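You operate a simulated robot arm through the tools that you are given. There is no shell and no other tool.

The job below is to be done with a simulated robot arm. You get a single attempt, and the scene is never put back.

TASK
Slide the grey board under the table clamp, clamp it, then fold the yellow panel flat.
Fine: press the fold and set the pink weight on it; the clamp stays shut.

The check looks at the end state, three seconds after you hand in, the way a careful person would. Anything else that was tipped, shoved, dropped, spilled or broken makes it a failure. Flat cloth is picked up by pressing the open fingertips on it (5 to 10 N) and closing them slowly along it; thin cloth reads only 2 to 8 mm in the jaws.

THE ROBOT
A 6-joint arm with a two-finger gripper, fixed in place. Base frame: the origin is at the foot of the arm, x ahead of it, y to its left, z up. Lengths are in m, angles in degrees, forces in N, time in s.
Its first joint turns from -166.0 to 166.0 degrees. Payload 2.45 kg.
Tool frame: the origin (TCP) lies between the finger pads and is the grasp point; the fingertips stand 0.02 m ahead of it; z points along the fingers, y is the line along which they close. The gripper opens to 0.14 m. The gripper's body begins 0.168 m behind the TCP.
Orientation is that of the tool frame in the base frame, as a unit quaternion [x, y, z, w]. With the fingers straight down and closing along the base's y, the tool's x points along the base's -x, its y along +y and its z along -z.

THE INTERFACE
- The arm moves only by the tool arm_command. Its argument "steps" is a list of rows, each an object (a shift or turn left out is 0, a gripper value left out holds the last) with "delta_pos": the shift along the tool's x, y, z in mm, a list of three; "rotation": the turn, a rotation vector about the tool's x, y, z in degrees, a list of three; "gripper": the gripper command, from -1 (shut) to 1 (fully open), values between in proportion. In form: [{"delta_pos": [x, y, z], "rotation": [wx, wy, wz], "gripper": gripper}, ...]. A call has 1 to 20 rows; each row shifts and turns the commanded pose from where the row before left it, along the tool's axes as they then stand. Rows are played at 5 a second. More than 0.05 m and 8.6 degrees between two rows, or a gripper value outside its range, and nothing of the call is played. Where a pose cannot be reached the arm comes as near as it can. A force on the tool above 90 N (or 10 N above the force at the start of the call, whichever is more), or a blocked arm, ends the call early, and 0.2 s more pass. Each finger travels about 0.045 m/s and halts on what it meets, pressing with about 25 N; the grip force reading is that of the motor and also rises with nothing between the fingers. The clock runs only during rows and for 0.2 s after the last one: add rows that do not move to give the fingers time. It gives the time, the measured TCP pose, the force on the tool (base axes), the opening and the grip force at its end, in the units of the frame above (readings bear some noise), with the torque about the TCP (base axes, N m) and any sound that the robot's microphone picked up.
- Cameras (640 x 400 px; columns grow to the right, rows downward): "scene" is fixed at [0.0505, -0.4986, 1.3903]; the picture's right is [0.69, -0.72, 0.00], its down [-0.26, -0.25, -0.93] and it looks along [0.67, 0.64, -0.36] (base axes); focal length 340 px, centre (320, 200). "wrist" rides on the gripper at [0.078, 0.011, -0.209] in the tool frame; the picture's right is [-0.14, 0.99, 0.00], its down [-0.92, -0.13, -0.37] and it looks along [-0.36, -0.05, 0.93] (tool axes); focal length 280 px, centre (320, 200).
- grab_frame(camera): a new picture of that camera. No time passes.
- measure_at(camera, pixels): for up to 12 pixels [column, row] of the newest picture of that camera ("zoom" is the newest enlarged one), the place [x, y, z] in the base frame of the surface seen there, good to about 0.003 m. No time passes.
- close_up(camera, box): a new picture of the part [left, top, right, bottom] of that camera's present view, enlarged. No time passes.
- finish_job(): hands the job in; it is judged then, once.

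Leave the gripper open and the arm clear of the work at the hand-in unless told otherwise.

The tools are called after ">>>" by a JSON object that holds its "fn" and its "kwargs". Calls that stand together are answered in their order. arm_command: Moves the arm, as the interface text tells. Its arguments: {"type":"object","properties":{"steps":{"type":"array","items":{"type":"object","properties":{"delta_pos":{"type":"array","items":{"type":"number"}},"rotation":{"type":"array","items":{"type":"number"}},"gripper":{"type":"number"}}}}},"required":["steps"]} The other tools are called the same way: grab_frame (camera) takes a picture; measure_at (camera, pixels) gives the place of the surface under pixels of a picture; close_up (camera, box) takes an enlarged picture of a part of a camera's view; finish_job () hands the job in.

At the start:

```text
clock: 0.0
position: [0.5676, 0.5284, 1.1367]
orientation: [0.0, 1.0, -0.001, 0.001]
ft_force: [0.4, -1.0, -0.7]
ft_torque: [0.01, 0.01, -0.01]
grip_width: 0.1401
grasp_force: 0.1
```

scene: 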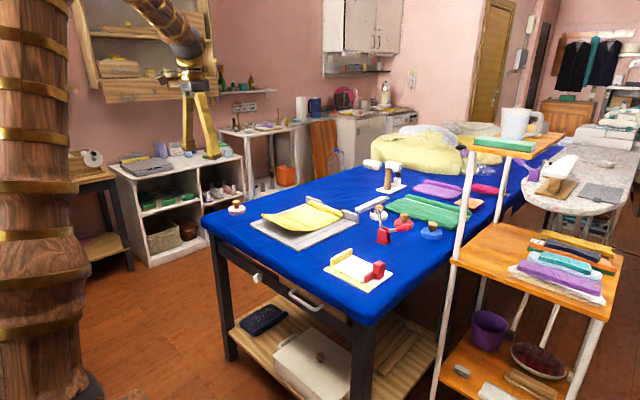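
wrist: 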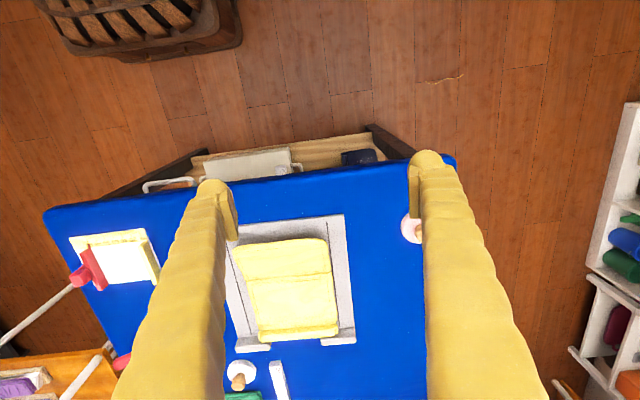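

I see a blue table with a grey board carrying a yellow panel (around scene pixel 300,220) and several small items around it. I'll start with enlarged views so I can identify the board, clamp, weight and panel.

>>> {"fn": "close_up", "kwargs": {"camera": "scene", "box": [220, 140, 480, 302]}}

>>> {"fn": "close_up", "kwargs": {"camera": "wrist", "box": [60, 150, 460, 400]}}

```text
2.46 times, centred on (350, 221) of scene
```

zoom: 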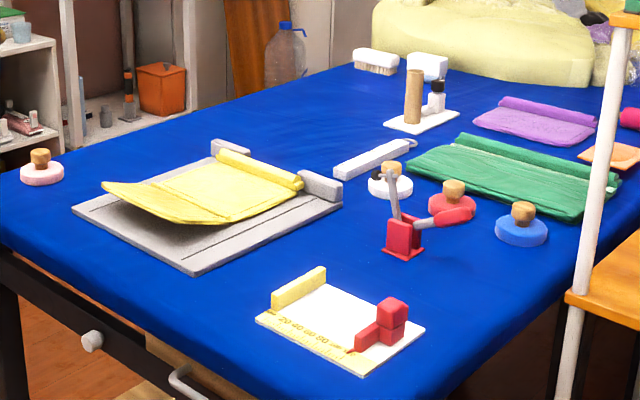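

```text
1.60 times, centred on (260, 275) of wrist
```

zoom: 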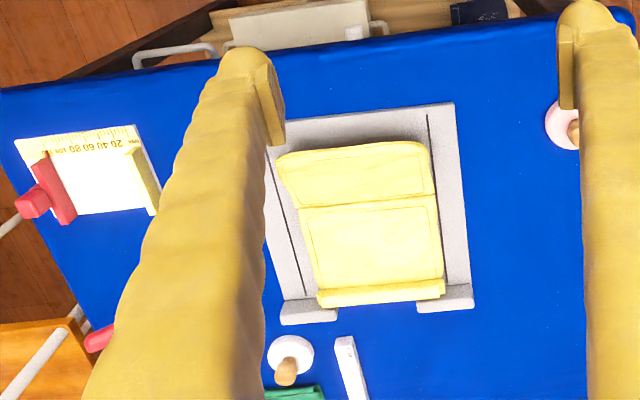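

The red toggle clamp is near scene (382,232). The pink weight is on the left near (236,208). I'll zoom in on the clamp, the board and the pink weight.

>>> {"fn": "close_up", "kwargs": {"camera": "scene", "box": [345, 185, 455, 254]}}

>>> {"fn": "close_up", "kwargs": {"camera": "scene", "box": [240, 185, 370, 266]}}

>>> {"fn": "close_up", "kwargs": {"camera": "scene", "box": [212, 180, 292, 230]}}

```text
5.80 times, centred on (400, 220) of scene
```

zoom: 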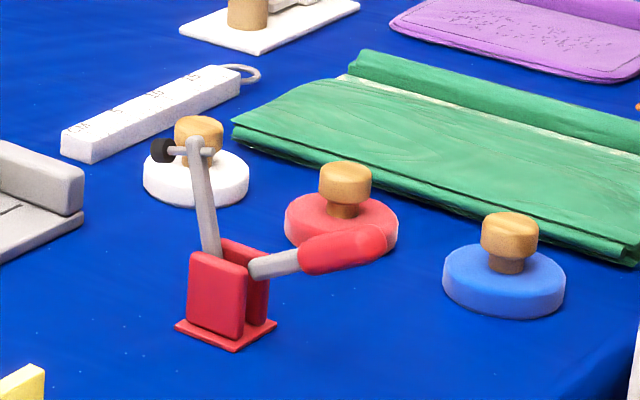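

```text
4.92 times, centred on (305, 226) of scene
```

zoom: 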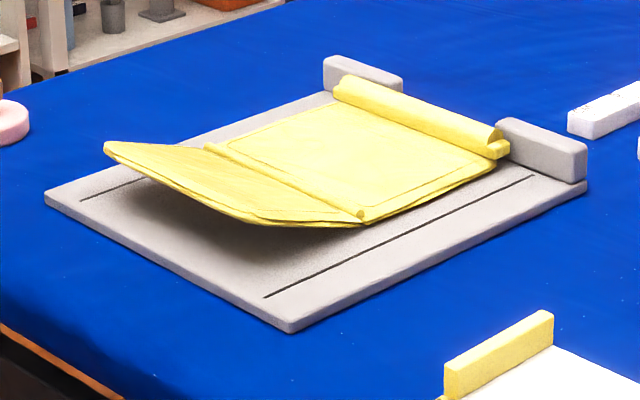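

```text
8.00 times, centred on (252, 205) of scene
```

zoom: 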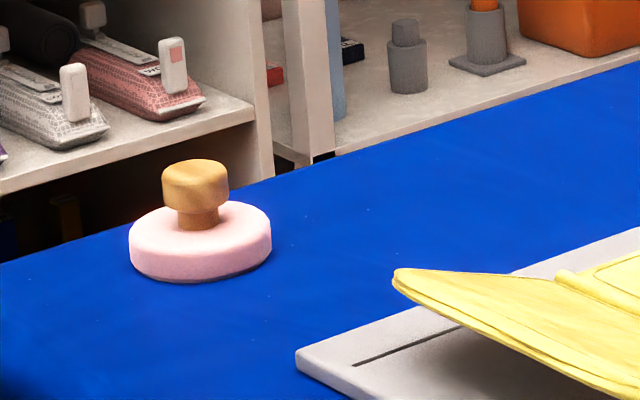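

Next I'll measure the board corners, the yellow panel, the clamp and the pink weight. The newest zoom is the pink weight view, so I'll take a fresh scene frame and measure on that.

>>> {"fn": "grab_frame", "kwargs": {"camera": "scene"}}

>>> {"fn": "close_up", "kwargs": {"camera": "scene", "box": [240, 185, 370, 266]}}

>>> {"fn": "measure_at", "kwargs": {"camera": "zoom", "pixels": [[48, 196], [288, 326], [580, 190], [265, 296], [530, 176], [362, 72], [548, 135], [106, 147], [250, 218], [365, 220], [210, 148], [415, 110]]}}

>>> {"fn": "measure_at", "kwargs": {"camera": "zoom", "pixels": [[345, 85], [495, 135], [500, 150], [330, 70], [325, 90], [500, 165], [583, 178], [150, 240], [200, 190], [350, 150], [440, 200], [320, 105]]}}

```text
taken
```

scene: 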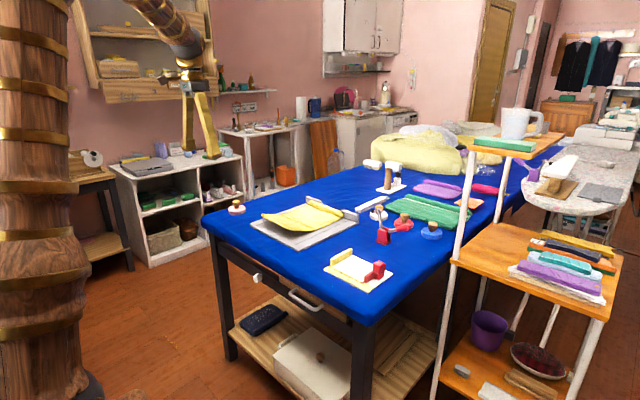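

```text
4.92 times, centred on (305, 226) of scene
```

zoom: 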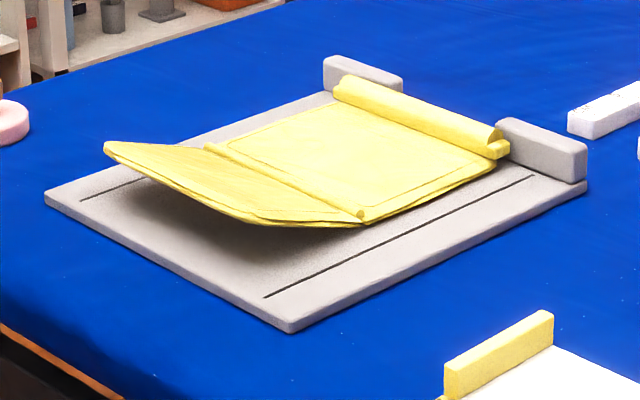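

```text
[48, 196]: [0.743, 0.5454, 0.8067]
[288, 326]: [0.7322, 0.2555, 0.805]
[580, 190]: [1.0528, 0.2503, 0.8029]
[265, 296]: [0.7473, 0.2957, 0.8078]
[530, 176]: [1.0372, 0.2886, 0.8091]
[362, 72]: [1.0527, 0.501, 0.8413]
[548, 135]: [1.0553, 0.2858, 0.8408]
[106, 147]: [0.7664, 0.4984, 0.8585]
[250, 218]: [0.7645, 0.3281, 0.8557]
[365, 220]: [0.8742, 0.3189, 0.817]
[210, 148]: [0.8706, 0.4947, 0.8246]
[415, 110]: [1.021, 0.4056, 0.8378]
```

```text
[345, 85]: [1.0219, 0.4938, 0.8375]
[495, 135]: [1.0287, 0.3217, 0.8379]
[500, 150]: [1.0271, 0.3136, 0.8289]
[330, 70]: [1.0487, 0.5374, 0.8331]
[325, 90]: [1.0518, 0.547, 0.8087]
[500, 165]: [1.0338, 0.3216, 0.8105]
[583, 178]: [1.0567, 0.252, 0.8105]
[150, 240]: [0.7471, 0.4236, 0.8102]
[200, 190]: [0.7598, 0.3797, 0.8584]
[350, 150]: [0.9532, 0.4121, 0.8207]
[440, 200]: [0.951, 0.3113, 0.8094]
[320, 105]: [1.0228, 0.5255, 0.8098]
```

The board spans about x 0.73–1.06 and y 0.25–0.55, with its top at z≈0.808. I'll measure the clamp, table and weights next.

>>> {"fn": "close_up", "kwargs": {"camera": "scene", "box": [345, 185, 455, 254]}}

>>> {"fn": "measure_at", "kwargs": {"camera": "zoom", "pixels": [[165, 151], [193, 148], [210, 151], [210, 240], [217, 290], [180, 325], [235, 348], [273, 324], [258, 267], [315, 250], [365, 242], [215, 255]]}}

>>> {"fn": "measure_at", "kwargs": {"camera": "zoom", "pixels": [[198, 125], [195, 190], [345, 172], [340, 225], [508, 228], [505, 280], [100, 250], [120, 330], [400, 330], [70, 130], [235, 80], [330, 230]]}}

```text
5.80 times, centred on (400, 220) of scene
```

zoom: 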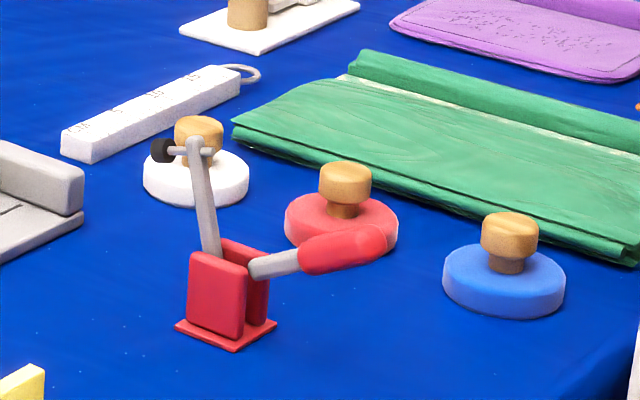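

```text
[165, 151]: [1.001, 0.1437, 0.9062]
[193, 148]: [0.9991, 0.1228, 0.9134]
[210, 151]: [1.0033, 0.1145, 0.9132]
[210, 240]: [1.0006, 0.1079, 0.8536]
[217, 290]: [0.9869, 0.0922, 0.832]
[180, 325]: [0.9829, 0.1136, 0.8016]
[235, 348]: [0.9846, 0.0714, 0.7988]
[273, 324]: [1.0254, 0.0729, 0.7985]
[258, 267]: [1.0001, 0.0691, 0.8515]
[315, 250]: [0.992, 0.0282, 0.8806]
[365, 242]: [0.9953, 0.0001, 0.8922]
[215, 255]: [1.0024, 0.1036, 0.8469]
```

```text
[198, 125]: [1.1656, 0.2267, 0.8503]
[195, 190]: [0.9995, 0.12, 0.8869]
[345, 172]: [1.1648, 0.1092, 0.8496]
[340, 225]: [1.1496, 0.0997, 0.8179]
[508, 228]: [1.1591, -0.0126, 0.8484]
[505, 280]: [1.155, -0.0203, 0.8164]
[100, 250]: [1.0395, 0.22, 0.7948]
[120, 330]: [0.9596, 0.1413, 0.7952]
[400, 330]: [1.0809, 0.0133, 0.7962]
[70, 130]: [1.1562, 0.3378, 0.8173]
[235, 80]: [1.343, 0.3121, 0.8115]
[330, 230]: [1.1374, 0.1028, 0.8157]
```

The clamp stands at x≈1.0. Its arm is upright with the pad pointing to +y, and its handle points to -y. I'll check the gauge plate near scene (358,270), since the board will slide towards it, along with the pink weight, the table edge and the white ruler.

>>> {"fn": "measure_at", "kwargs": {"camera": "scene", "pixels": [[324, 266], [350, 249], [394, 271], [364, 292], [340, 258], [376, 266], [237, 205], [237, 212], [240, 214], [230, 211], [215, 240], [345, 212]]}}

>>> {"fn": "grab_frame", "kwargs": {"camera": "wrist"}}

>>> {"fn": "measure_at", "kwargs": {"camera": "wrist", "pixels": [[228, 228], [342, 216], [354, 340], [236, 348], [330, 240], [240, 250], [246, 280], [330, 270], [410, 225], [158, 285], [155, 240], [300, 180]]}}

>>> {"fn": "close_up", "kwargs": {"camera": "wrist", "box": [210, 190, 450, 400]}}

```text
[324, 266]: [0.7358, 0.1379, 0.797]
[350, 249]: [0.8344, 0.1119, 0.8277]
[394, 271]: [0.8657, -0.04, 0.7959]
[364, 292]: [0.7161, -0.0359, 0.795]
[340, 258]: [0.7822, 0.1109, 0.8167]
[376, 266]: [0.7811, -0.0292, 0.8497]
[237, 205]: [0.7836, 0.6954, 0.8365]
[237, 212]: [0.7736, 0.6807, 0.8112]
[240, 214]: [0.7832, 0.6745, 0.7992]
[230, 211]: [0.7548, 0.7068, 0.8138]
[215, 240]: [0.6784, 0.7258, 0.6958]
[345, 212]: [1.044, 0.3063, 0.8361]
```

```text
taken
```

wrist: 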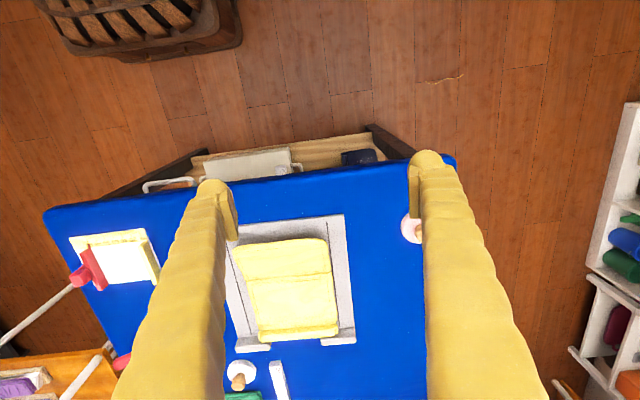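

```text
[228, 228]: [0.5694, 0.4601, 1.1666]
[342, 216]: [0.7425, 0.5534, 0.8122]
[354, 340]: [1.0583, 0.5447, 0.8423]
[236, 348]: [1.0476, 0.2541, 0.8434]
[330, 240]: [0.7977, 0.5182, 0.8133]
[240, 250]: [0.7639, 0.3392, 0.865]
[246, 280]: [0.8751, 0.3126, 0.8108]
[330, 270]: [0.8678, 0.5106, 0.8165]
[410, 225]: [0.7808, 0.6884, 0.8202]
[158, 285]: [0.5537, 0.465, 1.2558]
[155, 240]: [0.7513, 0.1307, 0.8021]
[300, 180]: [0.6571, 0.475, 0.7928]
```

```text
1.90 times, centred on (330, 295) of wrist
```

zoom: 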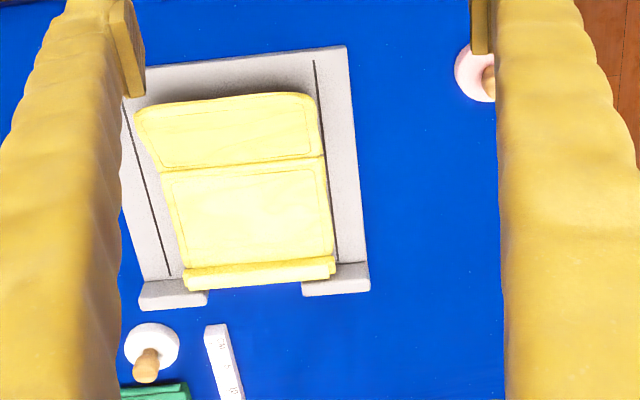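

The gauge plate's near corner is at y≈0.138 and x 0.72–0.87, so the board must stop with its right edge at y≈0.155. That puts the clamp pad (y≈0.18) inside the board margin. I plan to push the board's +y side with the open fingers spaced along x, since two contact points keep it square. First I'll yaw the tool 90° at the present height.

>>> {"fn": "arm_command", "kwargs": {"steps": [{"rotation": [0, 0, 8.1818], "gripper": 1}, {"rotation": [0, 0, 8.1818]}, {"rotation": [0, 0, 8.1818]}, {"rotation": [0, 0, 8.1818]}, {"rotation": [0, 0, 8.1818]}, {"rotation": [0, 0, 8.1818]}, {"rotation": [0, 0, 8.1818]}, {"rotation": [0, 0, 8.1818]}, {"rotation": [0, 0, 8.1818]}, {"rotation": [0, 0, 8.1818]}, {"rotation": [0, 0, 8.1818]}, {}]}}

```text
clock: 2.6
position: [0.5673, 0.5277, 1.1377]
orientation: [0.707, 0.707, 0.001, 0.0]
ft_force: [0.3, -0.5, -0.8]
ft_torque: [-0.02, 0.01, 0.01]
grip_width: 0.1401
grasp_force: 0.0
```

The yaw is right: tool x is now base +y and tool y is base +x. I'll tilt the fingers 30° outward (towards +y) and then move out in x.

>>> {"fn": "arm_command", "kwargs": {"steps": [{"rotation": [0, 7.5, 0]}, {"rotation": [0, 7.5, 0]}, {"rotation": [0, 7.5, 0]}, {"rotation": [0, 7.5, 0]}, {"delta_pos": [0, 30, 0]}, {"delta_pos": [0, 30, 0]}, {"delta_pos": [0, 30, 0]}, {"delta_pos": [0, 30, 0]}, {"delta_pos": [0, 30, 0]}, {"delta_pos": [0, 30, 0]}, {"delta_pos": [0, 30, 0]}, {"delta_pos": [0, 30, 0]}, {"delta_pos": [0, 30, 0]}, {"delta_pos": [0, 40, 0]}, {}]}}

>>> {"fn": "grab_frame", "kwargs": {"camera": "wrist"}}

>>> {"fn": "grab_frame", "kwargs": {"camera": "scene"}}

```text
clock: 5.8
position: [0.8765, 0.5277, 1.1376]
orientation: [0.682, 0.684, 0.184, -0.182]
ft_force: [0.3, 0.6, -0.7]
ft_torque: [0.01, 0.0, -0.05]
grip_width: 0.14
grasp_force: 0.0
```

```text
taken
```

wrist: 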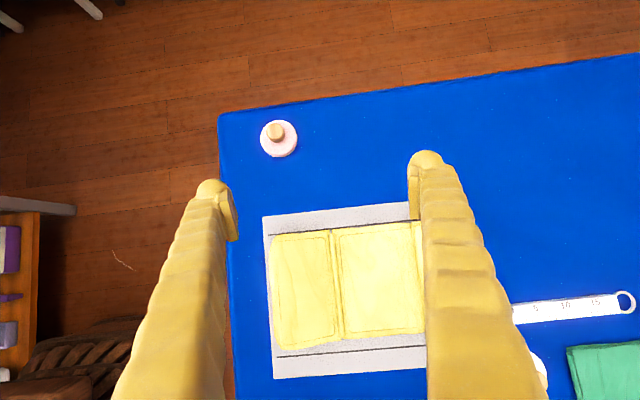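

```text
taken
```

scene: 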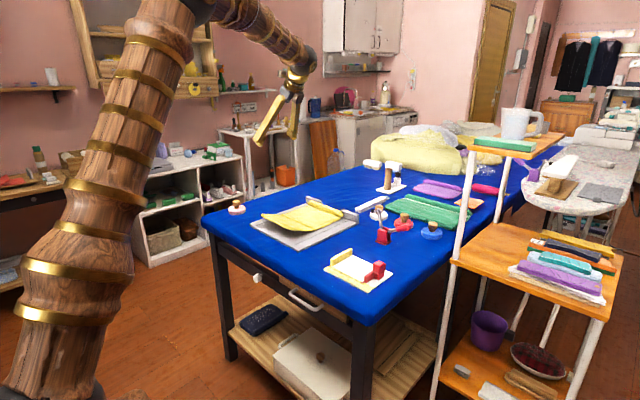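

The arm reaches this pose. The wrist view shows the board's left edge from about (263,215) to (415,203), with the pink weight at (278,138). I'll measure the board corners, weight and panel from here.

>>> {"fn": "measure_at", "kwargs": {"camera": "wrist", "pixels": [[265, 219], [340, 212], [408, 206], [275, 376], [350, 374], [420, 370], [278, 138], [276, 130], [264, 140], [297, 140], [278, 155], [275, 237]]}}

>>> {"fn": "close_up", "kwargs": {"camera": "wrist", "box": [230, 100, 450, 400]}}

```text
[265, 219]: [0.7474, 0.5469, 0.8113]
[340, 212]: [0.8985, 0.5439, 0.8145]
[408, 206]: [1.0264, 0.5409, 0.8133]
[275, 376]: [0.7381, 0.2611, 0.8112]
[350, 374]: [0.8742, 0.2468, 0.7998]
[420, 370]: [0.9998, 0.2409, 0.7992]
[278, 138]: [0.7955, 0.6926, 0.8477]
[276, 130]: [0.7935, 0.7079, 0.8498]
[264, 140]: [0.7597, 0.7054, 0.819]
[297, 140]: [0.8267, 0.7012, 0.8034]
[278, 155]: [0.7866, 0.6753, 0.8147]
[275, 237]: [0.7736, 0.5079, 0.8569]
```

```text
1.33 times, centred on (340, 250) of wrist
```

zoom: 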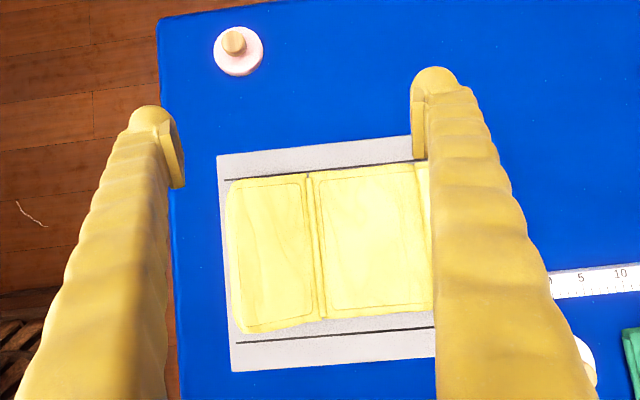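

The board is turned by only about 1°. Its left edge is at y≈0.545 and its right edge at y≈0.252, giving a width of about 0.295. Next I'll move out to y≈0.585 and descend to roughly 3 cm above pushing height, clear of the pink weight (near side y≈0.66).

>>> {"fn": "arm_command", "kwargs": {"steps": [{"delta_pos": [24.8, 0, 14.3]}, {"delta_pos": [24.8, 0, 14.3]}, {"delta_pos": [-14, 0, 24.25]}, {"delta_pos": [-14, 0, 24.25]}, {"delta_pos": [-14, 0, 24.25]}, {"delta_pos": [-14, 0, 24.25]}, {"delta_pos": [-14, 0, 24.25]}, {"delta_pos": [-14, 0, 24.25]}, {"delta_pos": [-14, 0, 24.25]}, {"delta_pos": [-14, 0, 24.25]}, {"delta_pos": [-14, 0, 24.25]}, {"delta_pos": [-14, 0, 24.25]}, {}]}}

>>> {"fn": "grab_frame", "kwargs": {"camera": "wrist"}}

>>> {"fn": "grab_frame", "kwargs": {"camera": "scene"}}

```text
clock: 8.6
position: [0.8762, 0.5854, 0.8574]
orientation: [0.682, 0.684, 0.183, -0.183]
ft_force: [0.9, -0.3, -0.1]
ft_torque: [-0.02, 0.01, -0.01]
grip_width: 0.14
grasp_force: 0.1
```

```text
taken
```

wrist: 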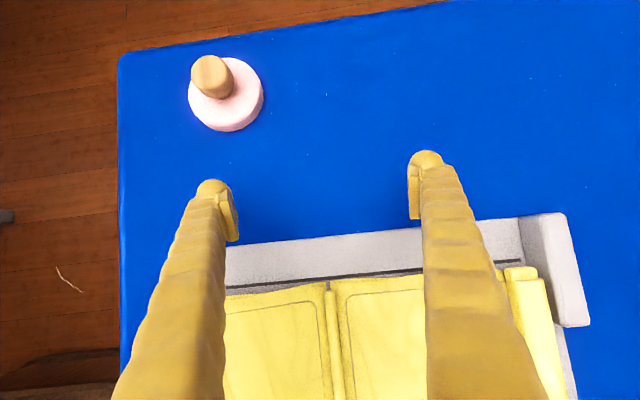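

```text
taken
```

scene: 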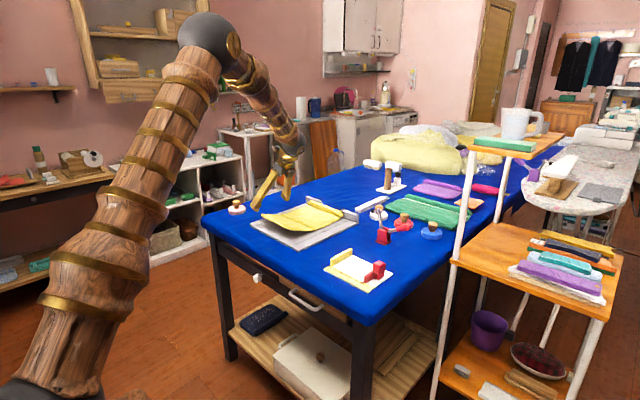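

The fingers are outside the board's left edge with clear space all round. I'll descend to about 5 mm above the table and check for contact.

>>> {"fn": "arm_command", "kwargs": {"steps": [{"delta_pos": [-5, 0, 8.66]}, {"delta_pos": [-5, 0, 8.66]}, {"delta_pos": [-4.5, 0, 7.8]}, {}]}}

>>> {"fn": "close_up", "kwargs": {"camera": "scene", "box": [220, 150, 390, 256]}}

```text
clock: 9.6
position: [0.8769, 0.5841, 0.8288]
orientation: [0.683, 0.683, 0.184, -0.183]
ft_force: [0.9, 0.5, 0.8]
ft_torque: [-0.02, -0.01, -0.01]
grip_width: 0.14
grasp_force: 0.1
```

```text
3.76 times, centred on (305, 203) of scene
```

zoom: 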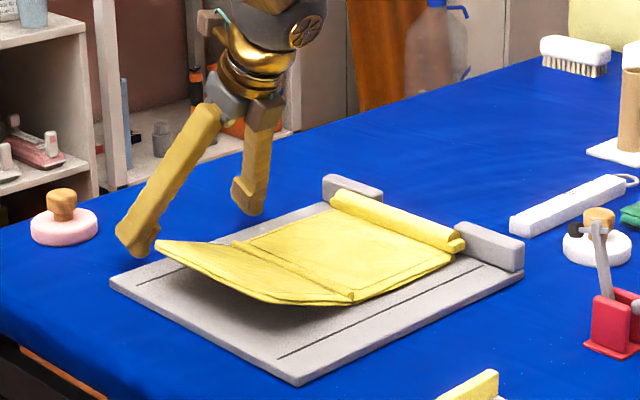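

There is no contact with the table. I'll go 2 mm lower and push towards -y in 10 mm rows, first up to contact.

>>> {"fn": "arm_command", "kwargs": {"steps": [{"delta_pos": [-1, 0, 1.73]}, {"delta_pos": [-8.66, 0, -5]}, {"delta_pos": [-8.66, 0, -5]}, {"delta_pos": [-8.66, 0, -5]}, {"delta_pos": [-4.33, 0, -2.5]}, {}]}}

>>> {"fn": "grab_frame", "kwargs": {"camera": "wrist"}}

>>> {"fn": "close_up", "kwargs": {"camera": "scene", "box": [220, 150, 390, 256]}}

```text
clock: 11.0
position: [0.8776, 0.5506, 0.8271]
orientation: [0.683, 0.683, 0.185, -0.183]
ft_force: [0.7, 7.6, 10.5]
ft_torque: [-0.01, 0.12, -0.01]
grip_width: 0.1399
grasp_force: 0.1
```

```text
taken
```

wrist: 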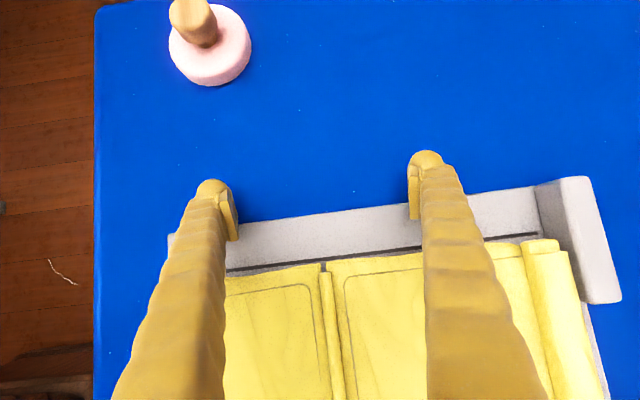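

```text
3.76 times, centred on (305, 203) of scene
```

zoom: 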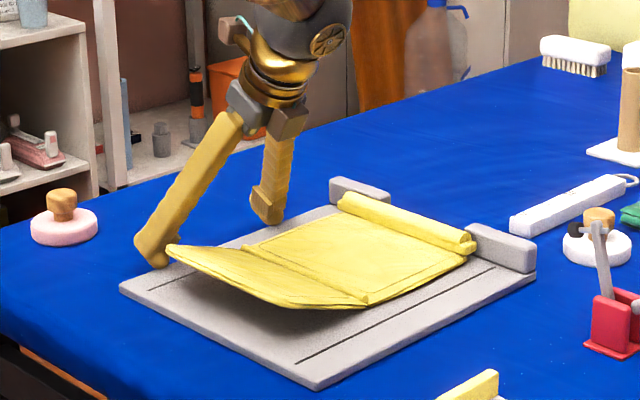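

The fingers are against the board and it is moving, with about 8 N sideways. I'll measure where its edges are now.

>>> {"fn": "measure_at", "kwargs": {"camera": "zoom", "pixels": [[124, 288], [316, 382], [530, 275], [172, 250], [262, 302], [365, 300], [160, 262], [300, 358]]}}

>>> {"fn": "measure_at", "kwargs": {"camera": "wrist", "pixels": [[260, 222], [300, 216], [380, 207], [480, 197], [530, 192], [235, 270], [420, 247], [172, 240]]}}

>>> {"fn": "close_up", "kwargs": {"camera": "scene", "box": [240, 195, 300, 233]}}

```text
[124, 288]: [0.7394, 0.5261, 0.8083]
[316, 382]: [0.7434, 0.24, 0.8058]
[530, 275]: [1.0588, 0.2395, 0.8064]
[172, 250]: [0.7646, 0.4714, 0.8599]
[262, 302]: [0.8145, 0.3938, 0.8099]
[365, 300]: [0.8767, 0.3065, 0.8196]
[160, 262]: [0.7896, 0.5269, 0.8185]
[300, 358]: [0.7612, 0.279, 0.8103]
```

```text
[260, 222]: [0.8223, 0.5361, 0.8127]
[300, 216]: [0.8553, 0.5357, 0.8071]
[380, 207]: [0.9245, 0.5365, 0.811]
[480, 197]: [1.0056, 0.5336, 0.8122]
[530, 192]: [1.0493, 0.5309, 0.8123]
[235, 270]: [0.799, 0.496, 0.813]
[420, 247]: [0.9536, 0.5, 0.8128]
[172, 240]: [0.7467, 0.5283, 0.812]
```

```text
10.53 times, centred on (270, 214) of scene
```

zoom: 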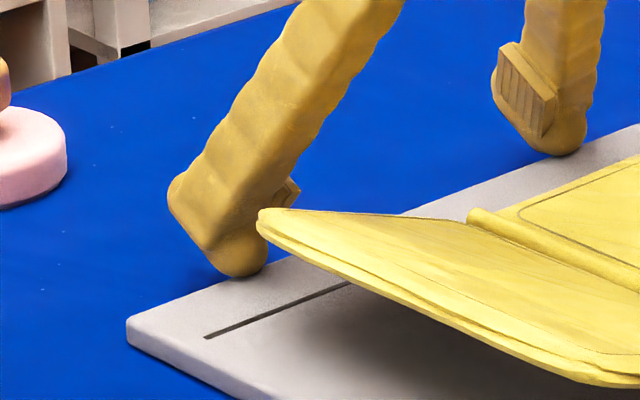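

The board is now square to x, with its left edge at y≈0.536 and right edge at y≈0.240. The fingers clear the yellow leaf. I'll push another 64 mm and then look before the last bit.

>>> {"fn": "arm_command", "kwargs": {"steps": [{"delta_pos": [-6.93, 0, -4]}, {"delta_pos": [-6.93, 0, -4]}, {"delta_pos": [-6.93, 0, -4]}, {"delta_pos": [-6.93, 0, -4]}, {"delta_pos": [-6.93, 0, -4]}, {"delta_pos": [-6.93, 0, -4]}, {"delta_pos": [-6.93, 0, -4]}, {"delta_pos": [-6.93, 0, -4]}, {}]}}

>>> {"fn": "grab_frame", "kwargs": {"camera": "wrist"}}

>>> {"fn": "close_up", "kwargs": {"camera": "scene", "box": [250, 170, 420, 276]}}

```text
clock: 13.0
position: [0.878, 0.4857, 0.8267]
orientation: [0.682, 0.684, 0.183, -0.183]
ft_force: [1.9, 10.7, 19.2]
ft_torque: [-0.07, 0.07, 0.05]
grip_width: 0.14
grasp_force: 0.0
```

```text
taken
```

wrist: 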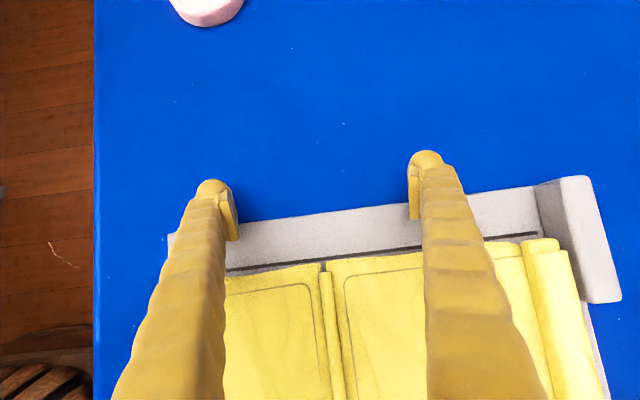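

```text
3.76 times, centred on (335, 223) of scene
```

zoom: 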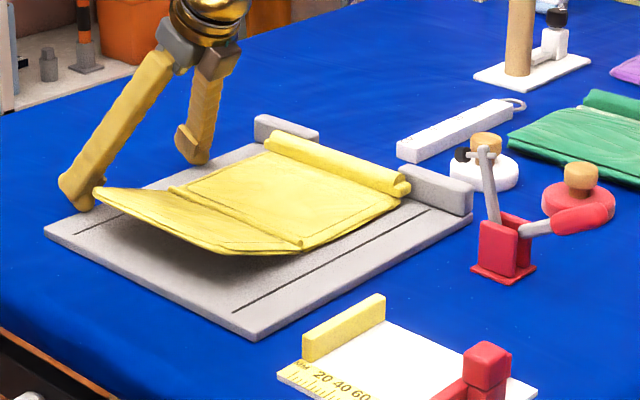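

The board slid cleanly. I'll measure its right edge, the gauge plate and the clamp in this view.

>>> {"fn": "measure_at", "kwargs": {"camera": "zoom", "pixels": [[252, 334], [468, 218], [472, 212], [240, 310], [420, 212], [280, 376], [303, 350], [345, 340], [384, 312], [473, 268], [515, 283], [480, 262]]}}

>>> {"fn": "close_up", "kwargs": {"camera": "scene", "box": [355, 195, 425, 249]}}

>>> {"fn": "measure_at", "kwargs": {"camera": "zoom", "pixels": [[120, 100], [60, 110], [115, 150], [95, 155], [200, 150], [240, 250], [180, 300], [260, 150], [270, 215], [310, 200], [400, 160], [470, 150]]}}

```text
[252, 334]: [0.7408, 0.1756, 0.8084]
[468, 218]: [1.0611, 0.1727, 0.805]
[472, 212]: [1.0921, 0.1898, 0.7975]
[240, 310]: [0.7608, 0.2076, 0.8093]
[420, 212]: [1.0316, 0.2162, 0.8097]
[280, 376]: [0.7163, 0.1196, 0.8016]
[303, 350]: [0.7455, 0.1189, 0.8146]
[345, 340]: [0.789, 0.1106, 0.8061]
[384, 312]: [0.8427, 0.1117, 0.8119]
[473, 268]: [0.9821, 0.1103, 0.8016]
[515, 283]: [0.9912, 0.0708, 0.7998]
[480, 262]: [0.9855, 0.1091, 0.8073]
```

```text
7.41 times, centred on (390, 222) of scene
```

zoom: 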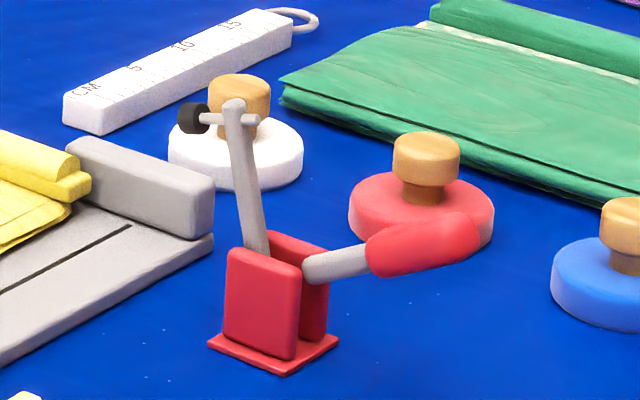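

```text
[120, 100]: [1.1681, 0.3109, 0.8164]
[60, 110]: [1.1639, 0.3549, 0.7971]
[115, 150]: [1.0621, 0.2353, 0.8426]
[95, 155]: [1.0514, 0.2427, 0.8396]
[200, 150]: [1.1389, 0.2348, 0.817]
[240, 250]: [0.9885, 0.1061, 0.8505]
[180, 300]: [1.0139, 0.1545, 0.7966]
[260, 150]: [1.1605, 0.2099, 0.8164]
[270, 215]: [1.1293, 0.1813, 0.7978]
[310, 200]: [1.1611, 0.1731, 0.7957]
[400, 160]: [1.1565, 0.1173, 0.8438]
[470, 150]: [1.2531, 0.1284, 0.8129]
```

The right edge is at y≈0.175. I'll get precise clamp arm points from this enlarged view (arm tip at (235,105), pad at (190,118), arm foot near (257,245), handle from (310,268) to (470,240)).

>>> {"fn": "measure_at", "kwargs": {"camera": "zoom", "pixels": [[234, 106], [240, 150], [248, 200], [257, 245], [190, 118], [208, 119], [254, 119], [312, 270], [350, 262], [400, 255], [470, 240], [268, 262]]}}

>>> {"fn": "measure_at", "kwargs": {"camera": "zoom", "pixels": [[210, 342], [285, 372], [337, 342], [232, 252], [295, 272], [268, 234], [325, 252], [225, 330], [292, 355], [179, 118], [185, 105], [186, 130]]}}

```text
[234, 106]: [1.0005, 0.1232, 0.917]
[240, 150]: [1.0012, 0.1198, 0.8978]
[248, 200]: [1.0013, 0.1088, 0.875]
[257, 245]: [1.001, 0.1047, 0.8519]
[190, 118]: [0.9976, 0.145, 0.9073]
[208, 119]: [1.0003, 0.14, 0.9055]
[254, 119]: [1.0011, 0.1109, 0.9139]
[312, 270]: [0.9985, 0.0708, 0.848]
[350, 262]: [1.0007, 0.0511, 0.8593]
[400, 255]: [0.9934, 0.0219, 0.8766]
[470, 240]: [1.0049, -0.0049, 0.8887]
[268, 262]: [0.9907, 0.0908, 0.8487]
```

```text
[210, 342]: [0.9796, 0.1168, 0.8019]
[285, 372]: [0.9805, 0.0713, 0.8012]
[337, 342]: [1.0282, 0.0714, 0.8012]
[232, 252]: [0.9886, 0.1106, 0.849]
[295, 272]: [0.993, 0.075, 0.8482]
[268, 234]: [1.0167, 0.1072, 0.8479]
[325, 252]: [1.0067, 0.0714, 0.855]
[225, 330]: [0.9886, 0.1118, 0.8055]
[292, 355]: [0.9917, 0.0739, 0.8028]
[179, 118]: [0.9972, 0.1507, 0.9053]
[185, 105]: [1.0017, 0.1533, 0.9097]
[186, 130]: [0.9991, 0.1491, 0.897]
```

The clamp geometry works out: pivot at about (y 0.099, z 0.833), and the pad will land near y≈0.184, x≈1.0. With the board's right edge at y≈0.154 the pad sits in the margin outside the black line, clear of the clamp base (y 0.117) and gauge (y≈0.12). I'll push 21 mm more.

>>> {"fn": "arm_command", "kwargs": {"steps": [{"delta_pos": [-6.06, 0, -3.5]}, {"delta_pos": [-6.06, 0, -3.5]}, {"delta_pos": [-6.06, 0, -3.5]}, {}]}}

>>> {"fn": "close_up", "kwargs": {"camera": "scene", "box": [250, 170, 420, 276]}}

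>>> {"fn": "measure_at", "kwargs": {"camera": "zoom", "pixels": [[255, 338], [268, 342], [475, 224], [258, 318], [435, 218], [320, 310], [380, 275]]}}

```text
clock: 14.0
position: [0.8754, 0.464, 0.8277]
orientation: [0.682, 0.683, 0.184, -0.183]
ft_force: [-0.6, 3.4, 13.7]
ft_torque: [-0.13, -0.13, -0.03]
grip_width: 0.1402
grasp_force: 0.1
```

```text
3.76 times, centred on (335, 223) of scene
```

zoom: 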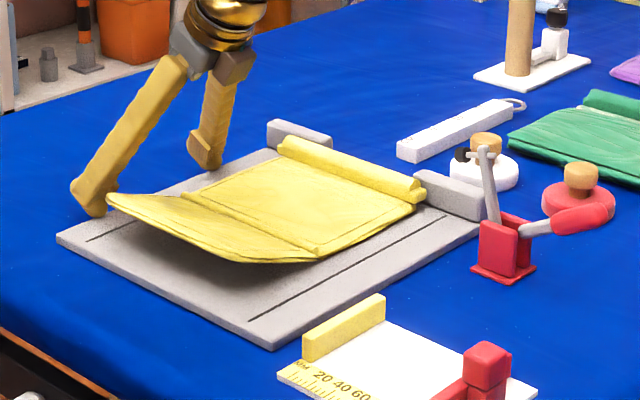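

```text
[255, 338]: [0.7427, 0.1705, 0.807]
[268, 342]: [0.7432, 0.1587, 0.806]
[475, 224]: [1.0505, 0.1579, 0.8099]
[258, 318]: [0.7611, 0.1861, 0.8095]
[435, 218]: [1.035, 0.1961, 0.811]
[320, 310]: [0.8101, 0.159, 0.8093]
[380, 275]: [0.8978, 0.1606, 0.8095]
```

The board's right edge is now at y≈0.156. I'll back the fingers off in +y and lift straight up. I'll also measure the shelf rack on the right, so I know the free space around the clamp handle.

>>> {"fn": "arm_command", "kwargs": {"steps": [{"delta_pos": [13, 0, 7.5]}, {"delta_pos": [17.3, 0, 10]}, {"delta_pos": [15, 0, -26]}, {"delta_pos": [20, 0, -34.6]}, {"delta_pos": [20, 0, -34.6]}, {"delta_pos": [20, 0, -34.6]}, {"delta_pos": [20, 0, -34.6]}, {"delta_pos": [20, 0, -34.6]}, {}]}}

>>> {"fn": "grab_frame", "kwargs": {"camera": "scene"}}

>>> {"fn": "measure_at", "kwargs": {"camera": "scene", "pixels": [[468, 160], [455, 250], [460, 262], [470, 148], [540, 152], [500, 150], [450, 300], [515, 120], [480, 250], [560, 230]]}}

>>> {"fn": "grab_frame", "kwargs": {"camera": "wrist"}}

```text
clock: 16.0
position: [0.8773, 0.5007, 1.0564]
orientation: [0.683, 0.683, 0.183, -0.183]
ft_force: [0.3, 0.4, 0.3]
ft_torque: [0.01, 0.01, -0.02]
grip_width: 0.1401
grasp_force: 0.0
```

```text
taken
```

scene: 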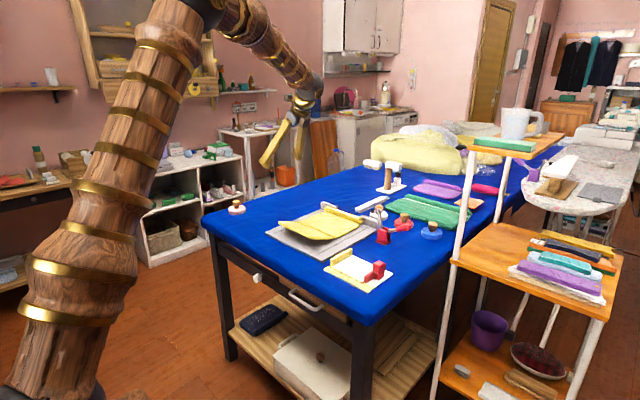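

```text
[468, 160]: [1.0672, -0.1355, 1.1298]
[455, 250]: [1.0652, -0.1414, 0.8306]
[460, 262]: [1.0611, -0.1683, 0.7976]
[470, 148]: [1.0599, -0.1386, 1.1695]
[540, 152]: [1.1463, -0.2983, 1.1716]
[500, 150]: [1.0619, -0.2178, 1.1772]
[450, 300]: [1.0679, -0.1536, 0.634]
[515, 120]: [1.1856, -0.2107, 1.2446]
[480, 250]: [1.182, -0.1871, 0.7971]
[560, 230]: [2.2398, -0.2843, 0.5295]
```

```text
taken
```

wrist: 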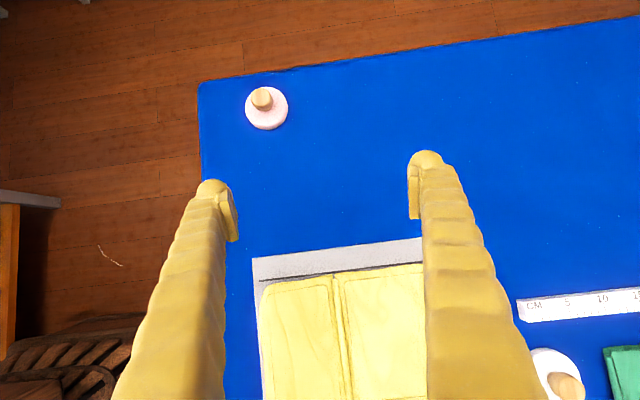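

The shelf post is at (1.066, -0.14), so the handle area stays free as long as I keep away from it. Next I'll pull in, untilt, undo the yaw and close the fingers to make a push tool.

>>> {"fn": "arm_command", "kwargs": {"steps": [{"delta_pos": [0, -40, 0]}, {"delta_pos": [0, -40, 0]}, {"delta_pos": [0, -40, 0]}, {"rotation": [0, -7.5, 0]}, {"rotation": [0, -7.5, 0]}, {"rotation": [0, -7.5, 0]}, {"rotation": [0, -7.5, 0]}, {"rotation": [0, 0, -8.1818], "gripper": -1}, {"rotation": [0, 0, -8.1818]}, {"rotation": [0, 0, -8.1818]}, {"rotation": [0, 0, -8.1818]}, {"rotation": [0, 0, -8.1818]}, {"rotation": [0, 0, -8.1818]}, {"rotation": [0, 0, -8.1818]}, {"rotation": [0, 0, -8.1818]}, {"rotation": [0, 0, -8.1818]}, {"rotation": [0, 0, -8.1818]}, {"rotation": [0, 0, -8.1818]}, {}]}}

```text
clock: 20.0
position: [0.7573, 0.5, 1.0567]
orientation: [-0.001, 1.0, 0.0, 0.002]
ft_force: [0.4, 0.2, -0.3]
ft_torque: [0.02, 0.02, -0.02]
grip_width: 0.0
grasp_force: 25.3
```

The tool is straight again and closed. I'll traverse in -y at z≈1.057 to y≈-0.075 and tilt 24° outward.

>>> {"fn": "arm_command", "kwargs": {"steps": [{"delta_pos": [0, -40, 0]}, {"delta_pos": [0, -40, 0]}, {"delta_pos": [0, -40, 0]}, {"delta_pos": [0, -40, 0]}, {"delta_pos": [0, -40, 0]}, {"delta_pos": [0, -40, 0]}, {"delta_pos": [0, -40, 0]}, {"delta_pos": [0, -40, 0]}, {"delta_pos": [0, -40, 0]}, {"delta_pos": [0, -40, 0]}, {"delta_pos": [0, -40, 0]}, {"delta_pos": [0, -40, 0]}, {"delta_pos": [0, -40, 0]}, {"delta_pos": [0, -40, 0]}, {"delta_pos": [0, -15, 0]}, {"rotation": [0, -8, 0]}, {"rotation": [0, -8, 0]}, {"rotation": [0, -8, 0]}, {}]}}

>>> {"fn": "grab_frame", "kwargs": {"camera": "scene"}}

>>> {"fn": "grab_frame", "kwargs": {"camera": "wrist"}}

```text
clock: 24.0
position: [0.756, -0.0753, 1.0557]
orientation: [0.0, 0.978, 0.0, 0.209]
ft_force: [-0.3, 0.1, -0.1]
ft_torque: [0.0, -0.04, 0.0]
grip_width: 0.0
grasp_force: 24.7
```

```text
taken
```

scene: 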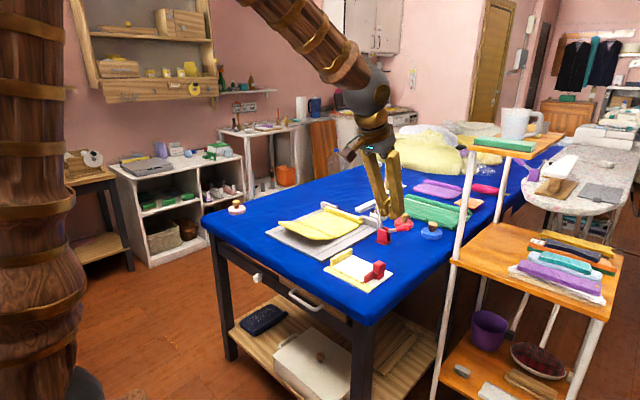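

```text
taken
```

wrist: 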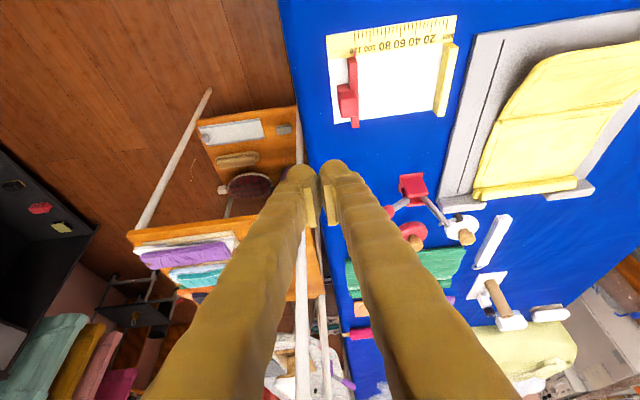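

I'll move forward to x≈0.995 at y≈-0.06, still high, and then look at where the fingertips sit relative to the handle.

>>> {"fn": "arm_command", "kwargs": {"steps": [{"delta_pos": [0, 12, 0]}, {"delta_pos": [-36.54, 0, 16.27]}, {"delta_pos": [-36.54, 0, 16.27]}, {"delta_pos": [-36.54, 0, 16.27]}, {"delta_pos": [-36.54, 0, 16.27]}, {"delta_pos": [-36.54, 0, 16.27]}, {"delta_pos": [-36.54, 0, 16.27]}, {}]}}

>>> {"fn": "grab_frame", "kwargs": {"camera": "wrist"}}

>>> {"fn": "close_up", "kwargs": {"camera": "scene", "box": [330, 130, 480, 260]}}

```text
clock: 25.8
position: [0.9984, -0.0645, 1.0552]
orientation: [0.0, 0.978, 0.001, 0.209]
ft_force: [-0.2, 0.3, -0.2]
ft_torque: [0.0, -0.04, 0.0]
grip_width: 0.0
grasp_force: 25.2
```

```text
taken
```

wrist: 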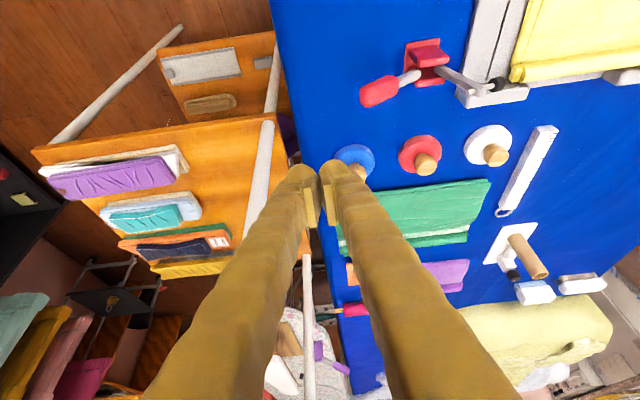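

```text
3.08 times, centred on (405, 195) of scene
```

zoom: 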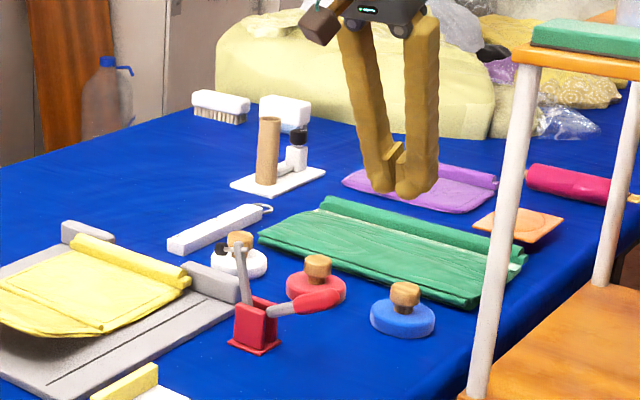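

The gripper is above the spot with its tips at about wrist (318,175). I'll check the clearance to the rack post and shelf edges seen at the left of the wrist picture, and locate the handle tip at (375,92).

>>> {"fn": "measure_at", "kwargs": {"camera": "wrist", "pixels": [[270, 130], [262, 170], [252, 215], [276, 60], [200, 180], [230, 150], [308, 300], [375, 92], [362, 95], [405, 78], [440, 50], [300, 140]]}}

```text
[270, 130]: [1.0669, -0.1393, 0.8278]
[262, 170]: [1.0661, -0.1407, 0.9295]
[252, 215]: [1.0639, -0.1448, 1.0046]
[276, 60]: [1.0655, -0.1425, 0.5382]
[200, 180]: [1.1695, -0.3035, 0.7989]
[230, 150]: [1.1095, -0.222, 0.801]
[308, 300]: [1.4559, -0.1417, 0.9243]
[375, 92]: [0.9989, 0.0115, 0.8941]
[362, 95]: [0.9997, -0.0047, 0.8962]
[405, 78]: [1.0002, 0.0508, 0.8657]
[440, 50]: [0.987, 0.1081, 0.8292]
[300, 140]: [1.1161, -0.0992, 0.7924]
```

The post is at x≈1.066, y≈-0.14, which leaves enough room. The handle tip is near (1.0, -0.01, 0.895). I'll descend 170 mm beside it.

>>> {"fn": "arm_command", "kwargs": {"steps": [{"delta_pos": [13.83, 0, 31.06]}, {"delta_pos": [13.83, 0, 31.06]}, {"delta_pos": [13.83, 0, 31.06]}, {"delta_pos": [13.83, 0, 31.06]}, {"delta_pos": [13.83, 0, 31.06]}, {}]}}

>>> {"fn": "grab_frame", "kwargs": {"camera": "wrist"}}

>>> {"fn": "close_up", "kwargs": {"camera": "scene", "box": [350, 160, 450, 250]}}

```text
clock: 27.2
position: [0.9962, -0.0624, 0.8858]
orientation: [0.0, 0.978, 0.001, 0.209]
ft_force: [0.2, -0.4, -0.2]
ft_torque: [-0.03, 0.0, 0.01]
grip_width: 0.0
grasp_force: 25.5
```

```text
taken
```

wrist: 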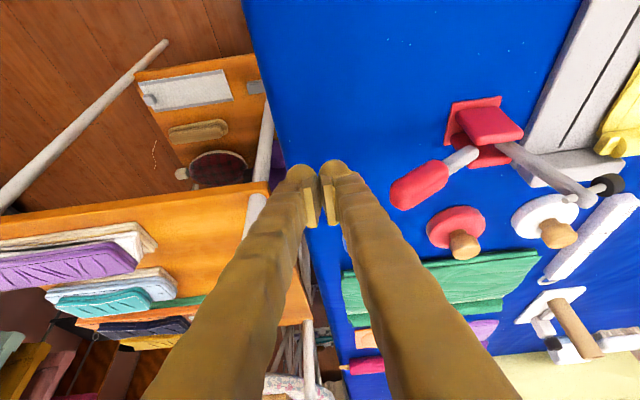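

```text
4.44 times, centred on (400, 205) of scene
```

zoom: 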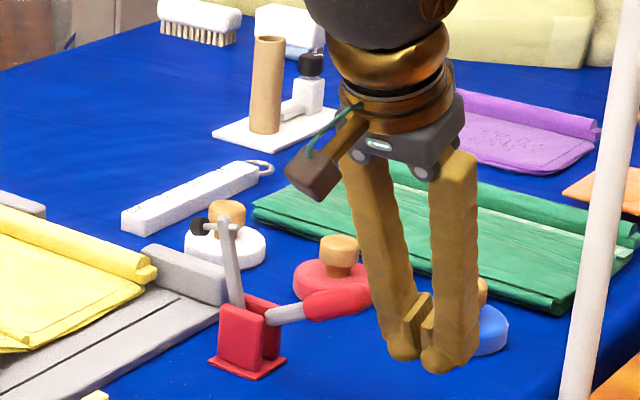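

The fingertips are beside the handle tip. The finger's outer face slopes the wrong way for lifting it, so I'll roll the tool 32° about base x. That points the tips towards +y, slightly under the handle. The gripper body moves to -y but stays at x<1.0, well short of the post at x 1.056.

>>> {"fn": "arm_command", "kwargs": {"steps": [{"rotation": [-7.308, 0, 3.254]}, {"rotation": [-7.308, 0, 3.254]}, {"rotation": [-7.308, 0, 3.254]}, {"rotation": [-7.308, 0, 3.254]}, {}]}}

>>> {"fn": "close_up", "kwargs": {"camera": "scene", "box": [350, 130, 480, 250]}}

>>> {"fn": "grab_frame", "kwargs": {"camera": "wrist"}}

```text
clock: 28.4
position: [0.9982, -0.0621, 0.8855]
orientation: [0.057, 0.94, 0.27, 0.2]
ft_force: [0.6, 0.4, -0.6]
ft_torque: [0.04, 0.02, 0.05]
grip_width: 0.0
grasp_force: 24.8
```

```text
3.33 times, centred on (415, 190) of scene
```

zoom: 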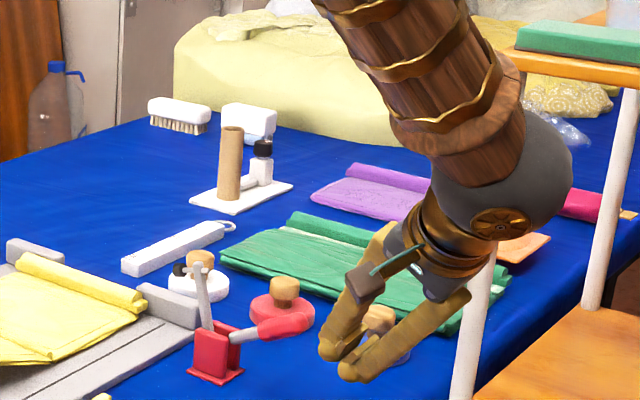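

```text
taken
```

wrist: 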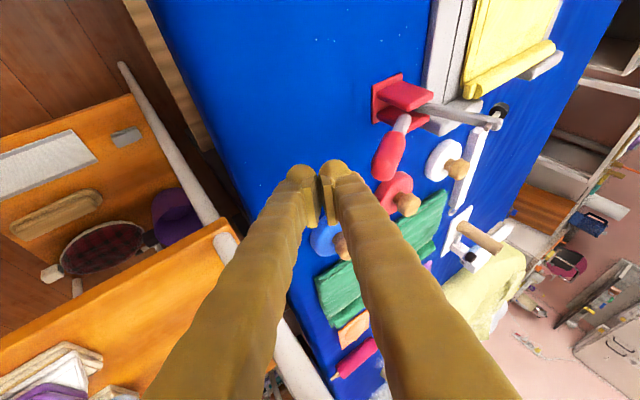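

The roll is done and the wrist ball is far from the rack. I'll drop 10 mm and approach the handle tip in +y to just before contact.

>>> {"fn": "arm_command", "kwargs": {"steps": [{"delta_pos": [3.45, -5.3, 7.74]}, {"delta_pos": [2.8, 11.0, 6.3]}, {"delta_pos": [2.8, 11.0, 6.3]}, {}]}}

>>> {"fn": "close_up", "kwargs": {"camera": "scene", "box": [360, 180, 450, 250]}}

```text
clock: 29.4
position: [0.9987, -0.038, 0.8769]
orientation: [0.058, 0.94, 0.269, 0.2]
ft_force: [0.3, 0.1, -0.2]
ft_torque: [-0.02, 0.01, -0.01]
grip_width: 0.0001
grasp_force: 25.3
```

```text
5.71 times, centred on (405, 215) of scene
```

zoom: 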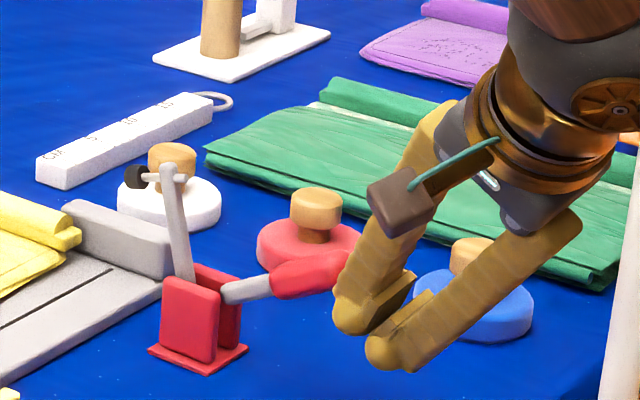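

The finger is right at the handle tip. I'll push up and over along the handle's arc, first 20 mm in y and 15 mm in z, and watch the force.

>>> {"fn": "arm_command", "kwargs": {"steps": [{"delta_pos": [-0.33, 8.16, -0.72]}, {"delta_pos": [-0.33, 8.16, -0.72]}, {"delta_pos": [-0.33, 8.16, -0.72]}, {}]}}

>>> {"fn": "close_up", "kwargs": {"camera": "scene", "box": [360, 180, 450, 250]}}

```text
clock: 30.4
position: [0.9985, -0.0173, 0.8903]
orientation: [0.058, 0.94, 0.269, 0.2]
ft_force: [-0.3, -0.5, -0.3]
ft_torque: [0.01, 0.01, -0.05]
grip_width: 0.0
grasp_force: 25.0
```

```text
5.71 times, centred on (405, 215) of scene
```

zoom: 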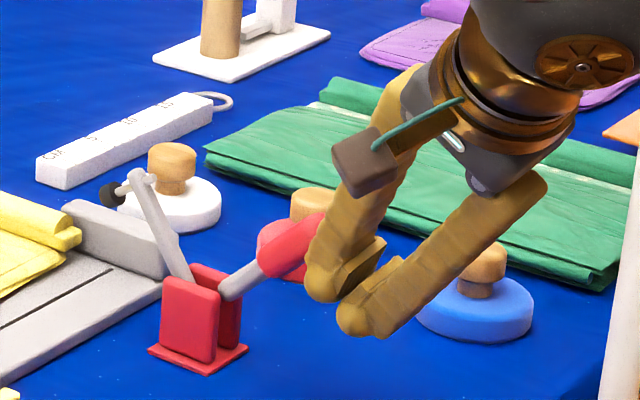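

The handle lifts easily and the arm is swinging down towards the board, with no sound yet. I'll continue along the arc.

>>> {"fn": "arm_command", "kwargs": {"steps": [{"delta_pos": [-1.2, 10.4, -2.7]}, {"delta_pos": [-1.2, 10.4, -2.7]}, {"delta_pos": [-1.2, 10.4, -2.7]}, {"delta_pos": [-1.2, 10.4, -2.7]}, {}]}}

>>> {"fn": "close_up", "kwargs": {"camera": "scene", "box": [345, 170, 445, 250]}}

```text
clock: 31.6
position: [0.9972, 0.0115, 0.9221]
orientation: [0.057, 0.94, 0.27, 0.2]
ft_force: [-0.4, 0.2, 0.3]
ft_torque: [-0.04, -0.04, -0.02]
grip_width: 0.0
grasp_force: 24.8
```

```text
5.00 times, centred on (395, 210) of scene
```

zoom: 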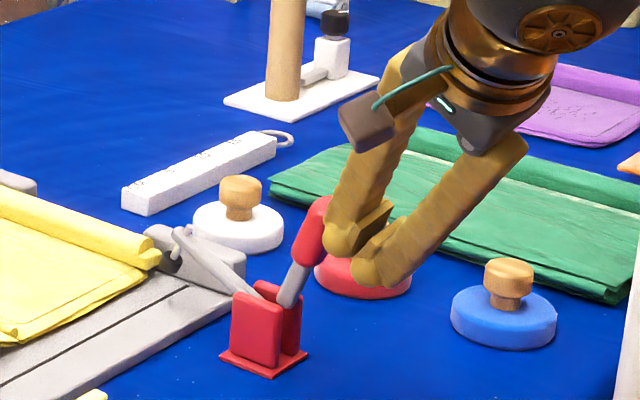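

The handle is about two thirds of the way and the arm is coming down on the board margin. Next I'll push mostly in +y.

>>> {"fn": "arm_command", "kwargs": {"steps": [{"delta_pos": [1.1, 10.07, 2.53]}, {"delta_pos": [1.1, 10.07, 2.53]}, {"delta_pos": [1.1, 10.07, 2.53]}, {}]}}

>>> {"fn": "close_up", "kwargs": {"camera": "scene", "box": [345, 170, 445, 250]}}

```text
clock: 32.6
position: [0.9979, 0.0412, 0.9328]
orientation: [0.058, 0.94, 0.27, 0.201]
ft_force: [-1.2, -3.9, 1.4]
ft_torque: [0.04, 0.05, 0.05]
grip_width: 0.0002
grasp_force: 24.5
```

```text
5.00 times, centred on (395, 210) of scene
```

zoom: 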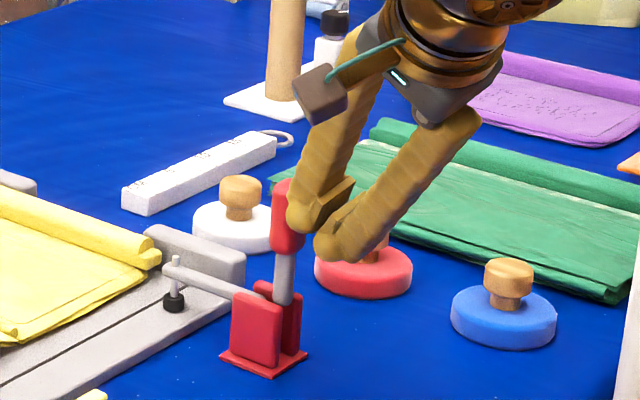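

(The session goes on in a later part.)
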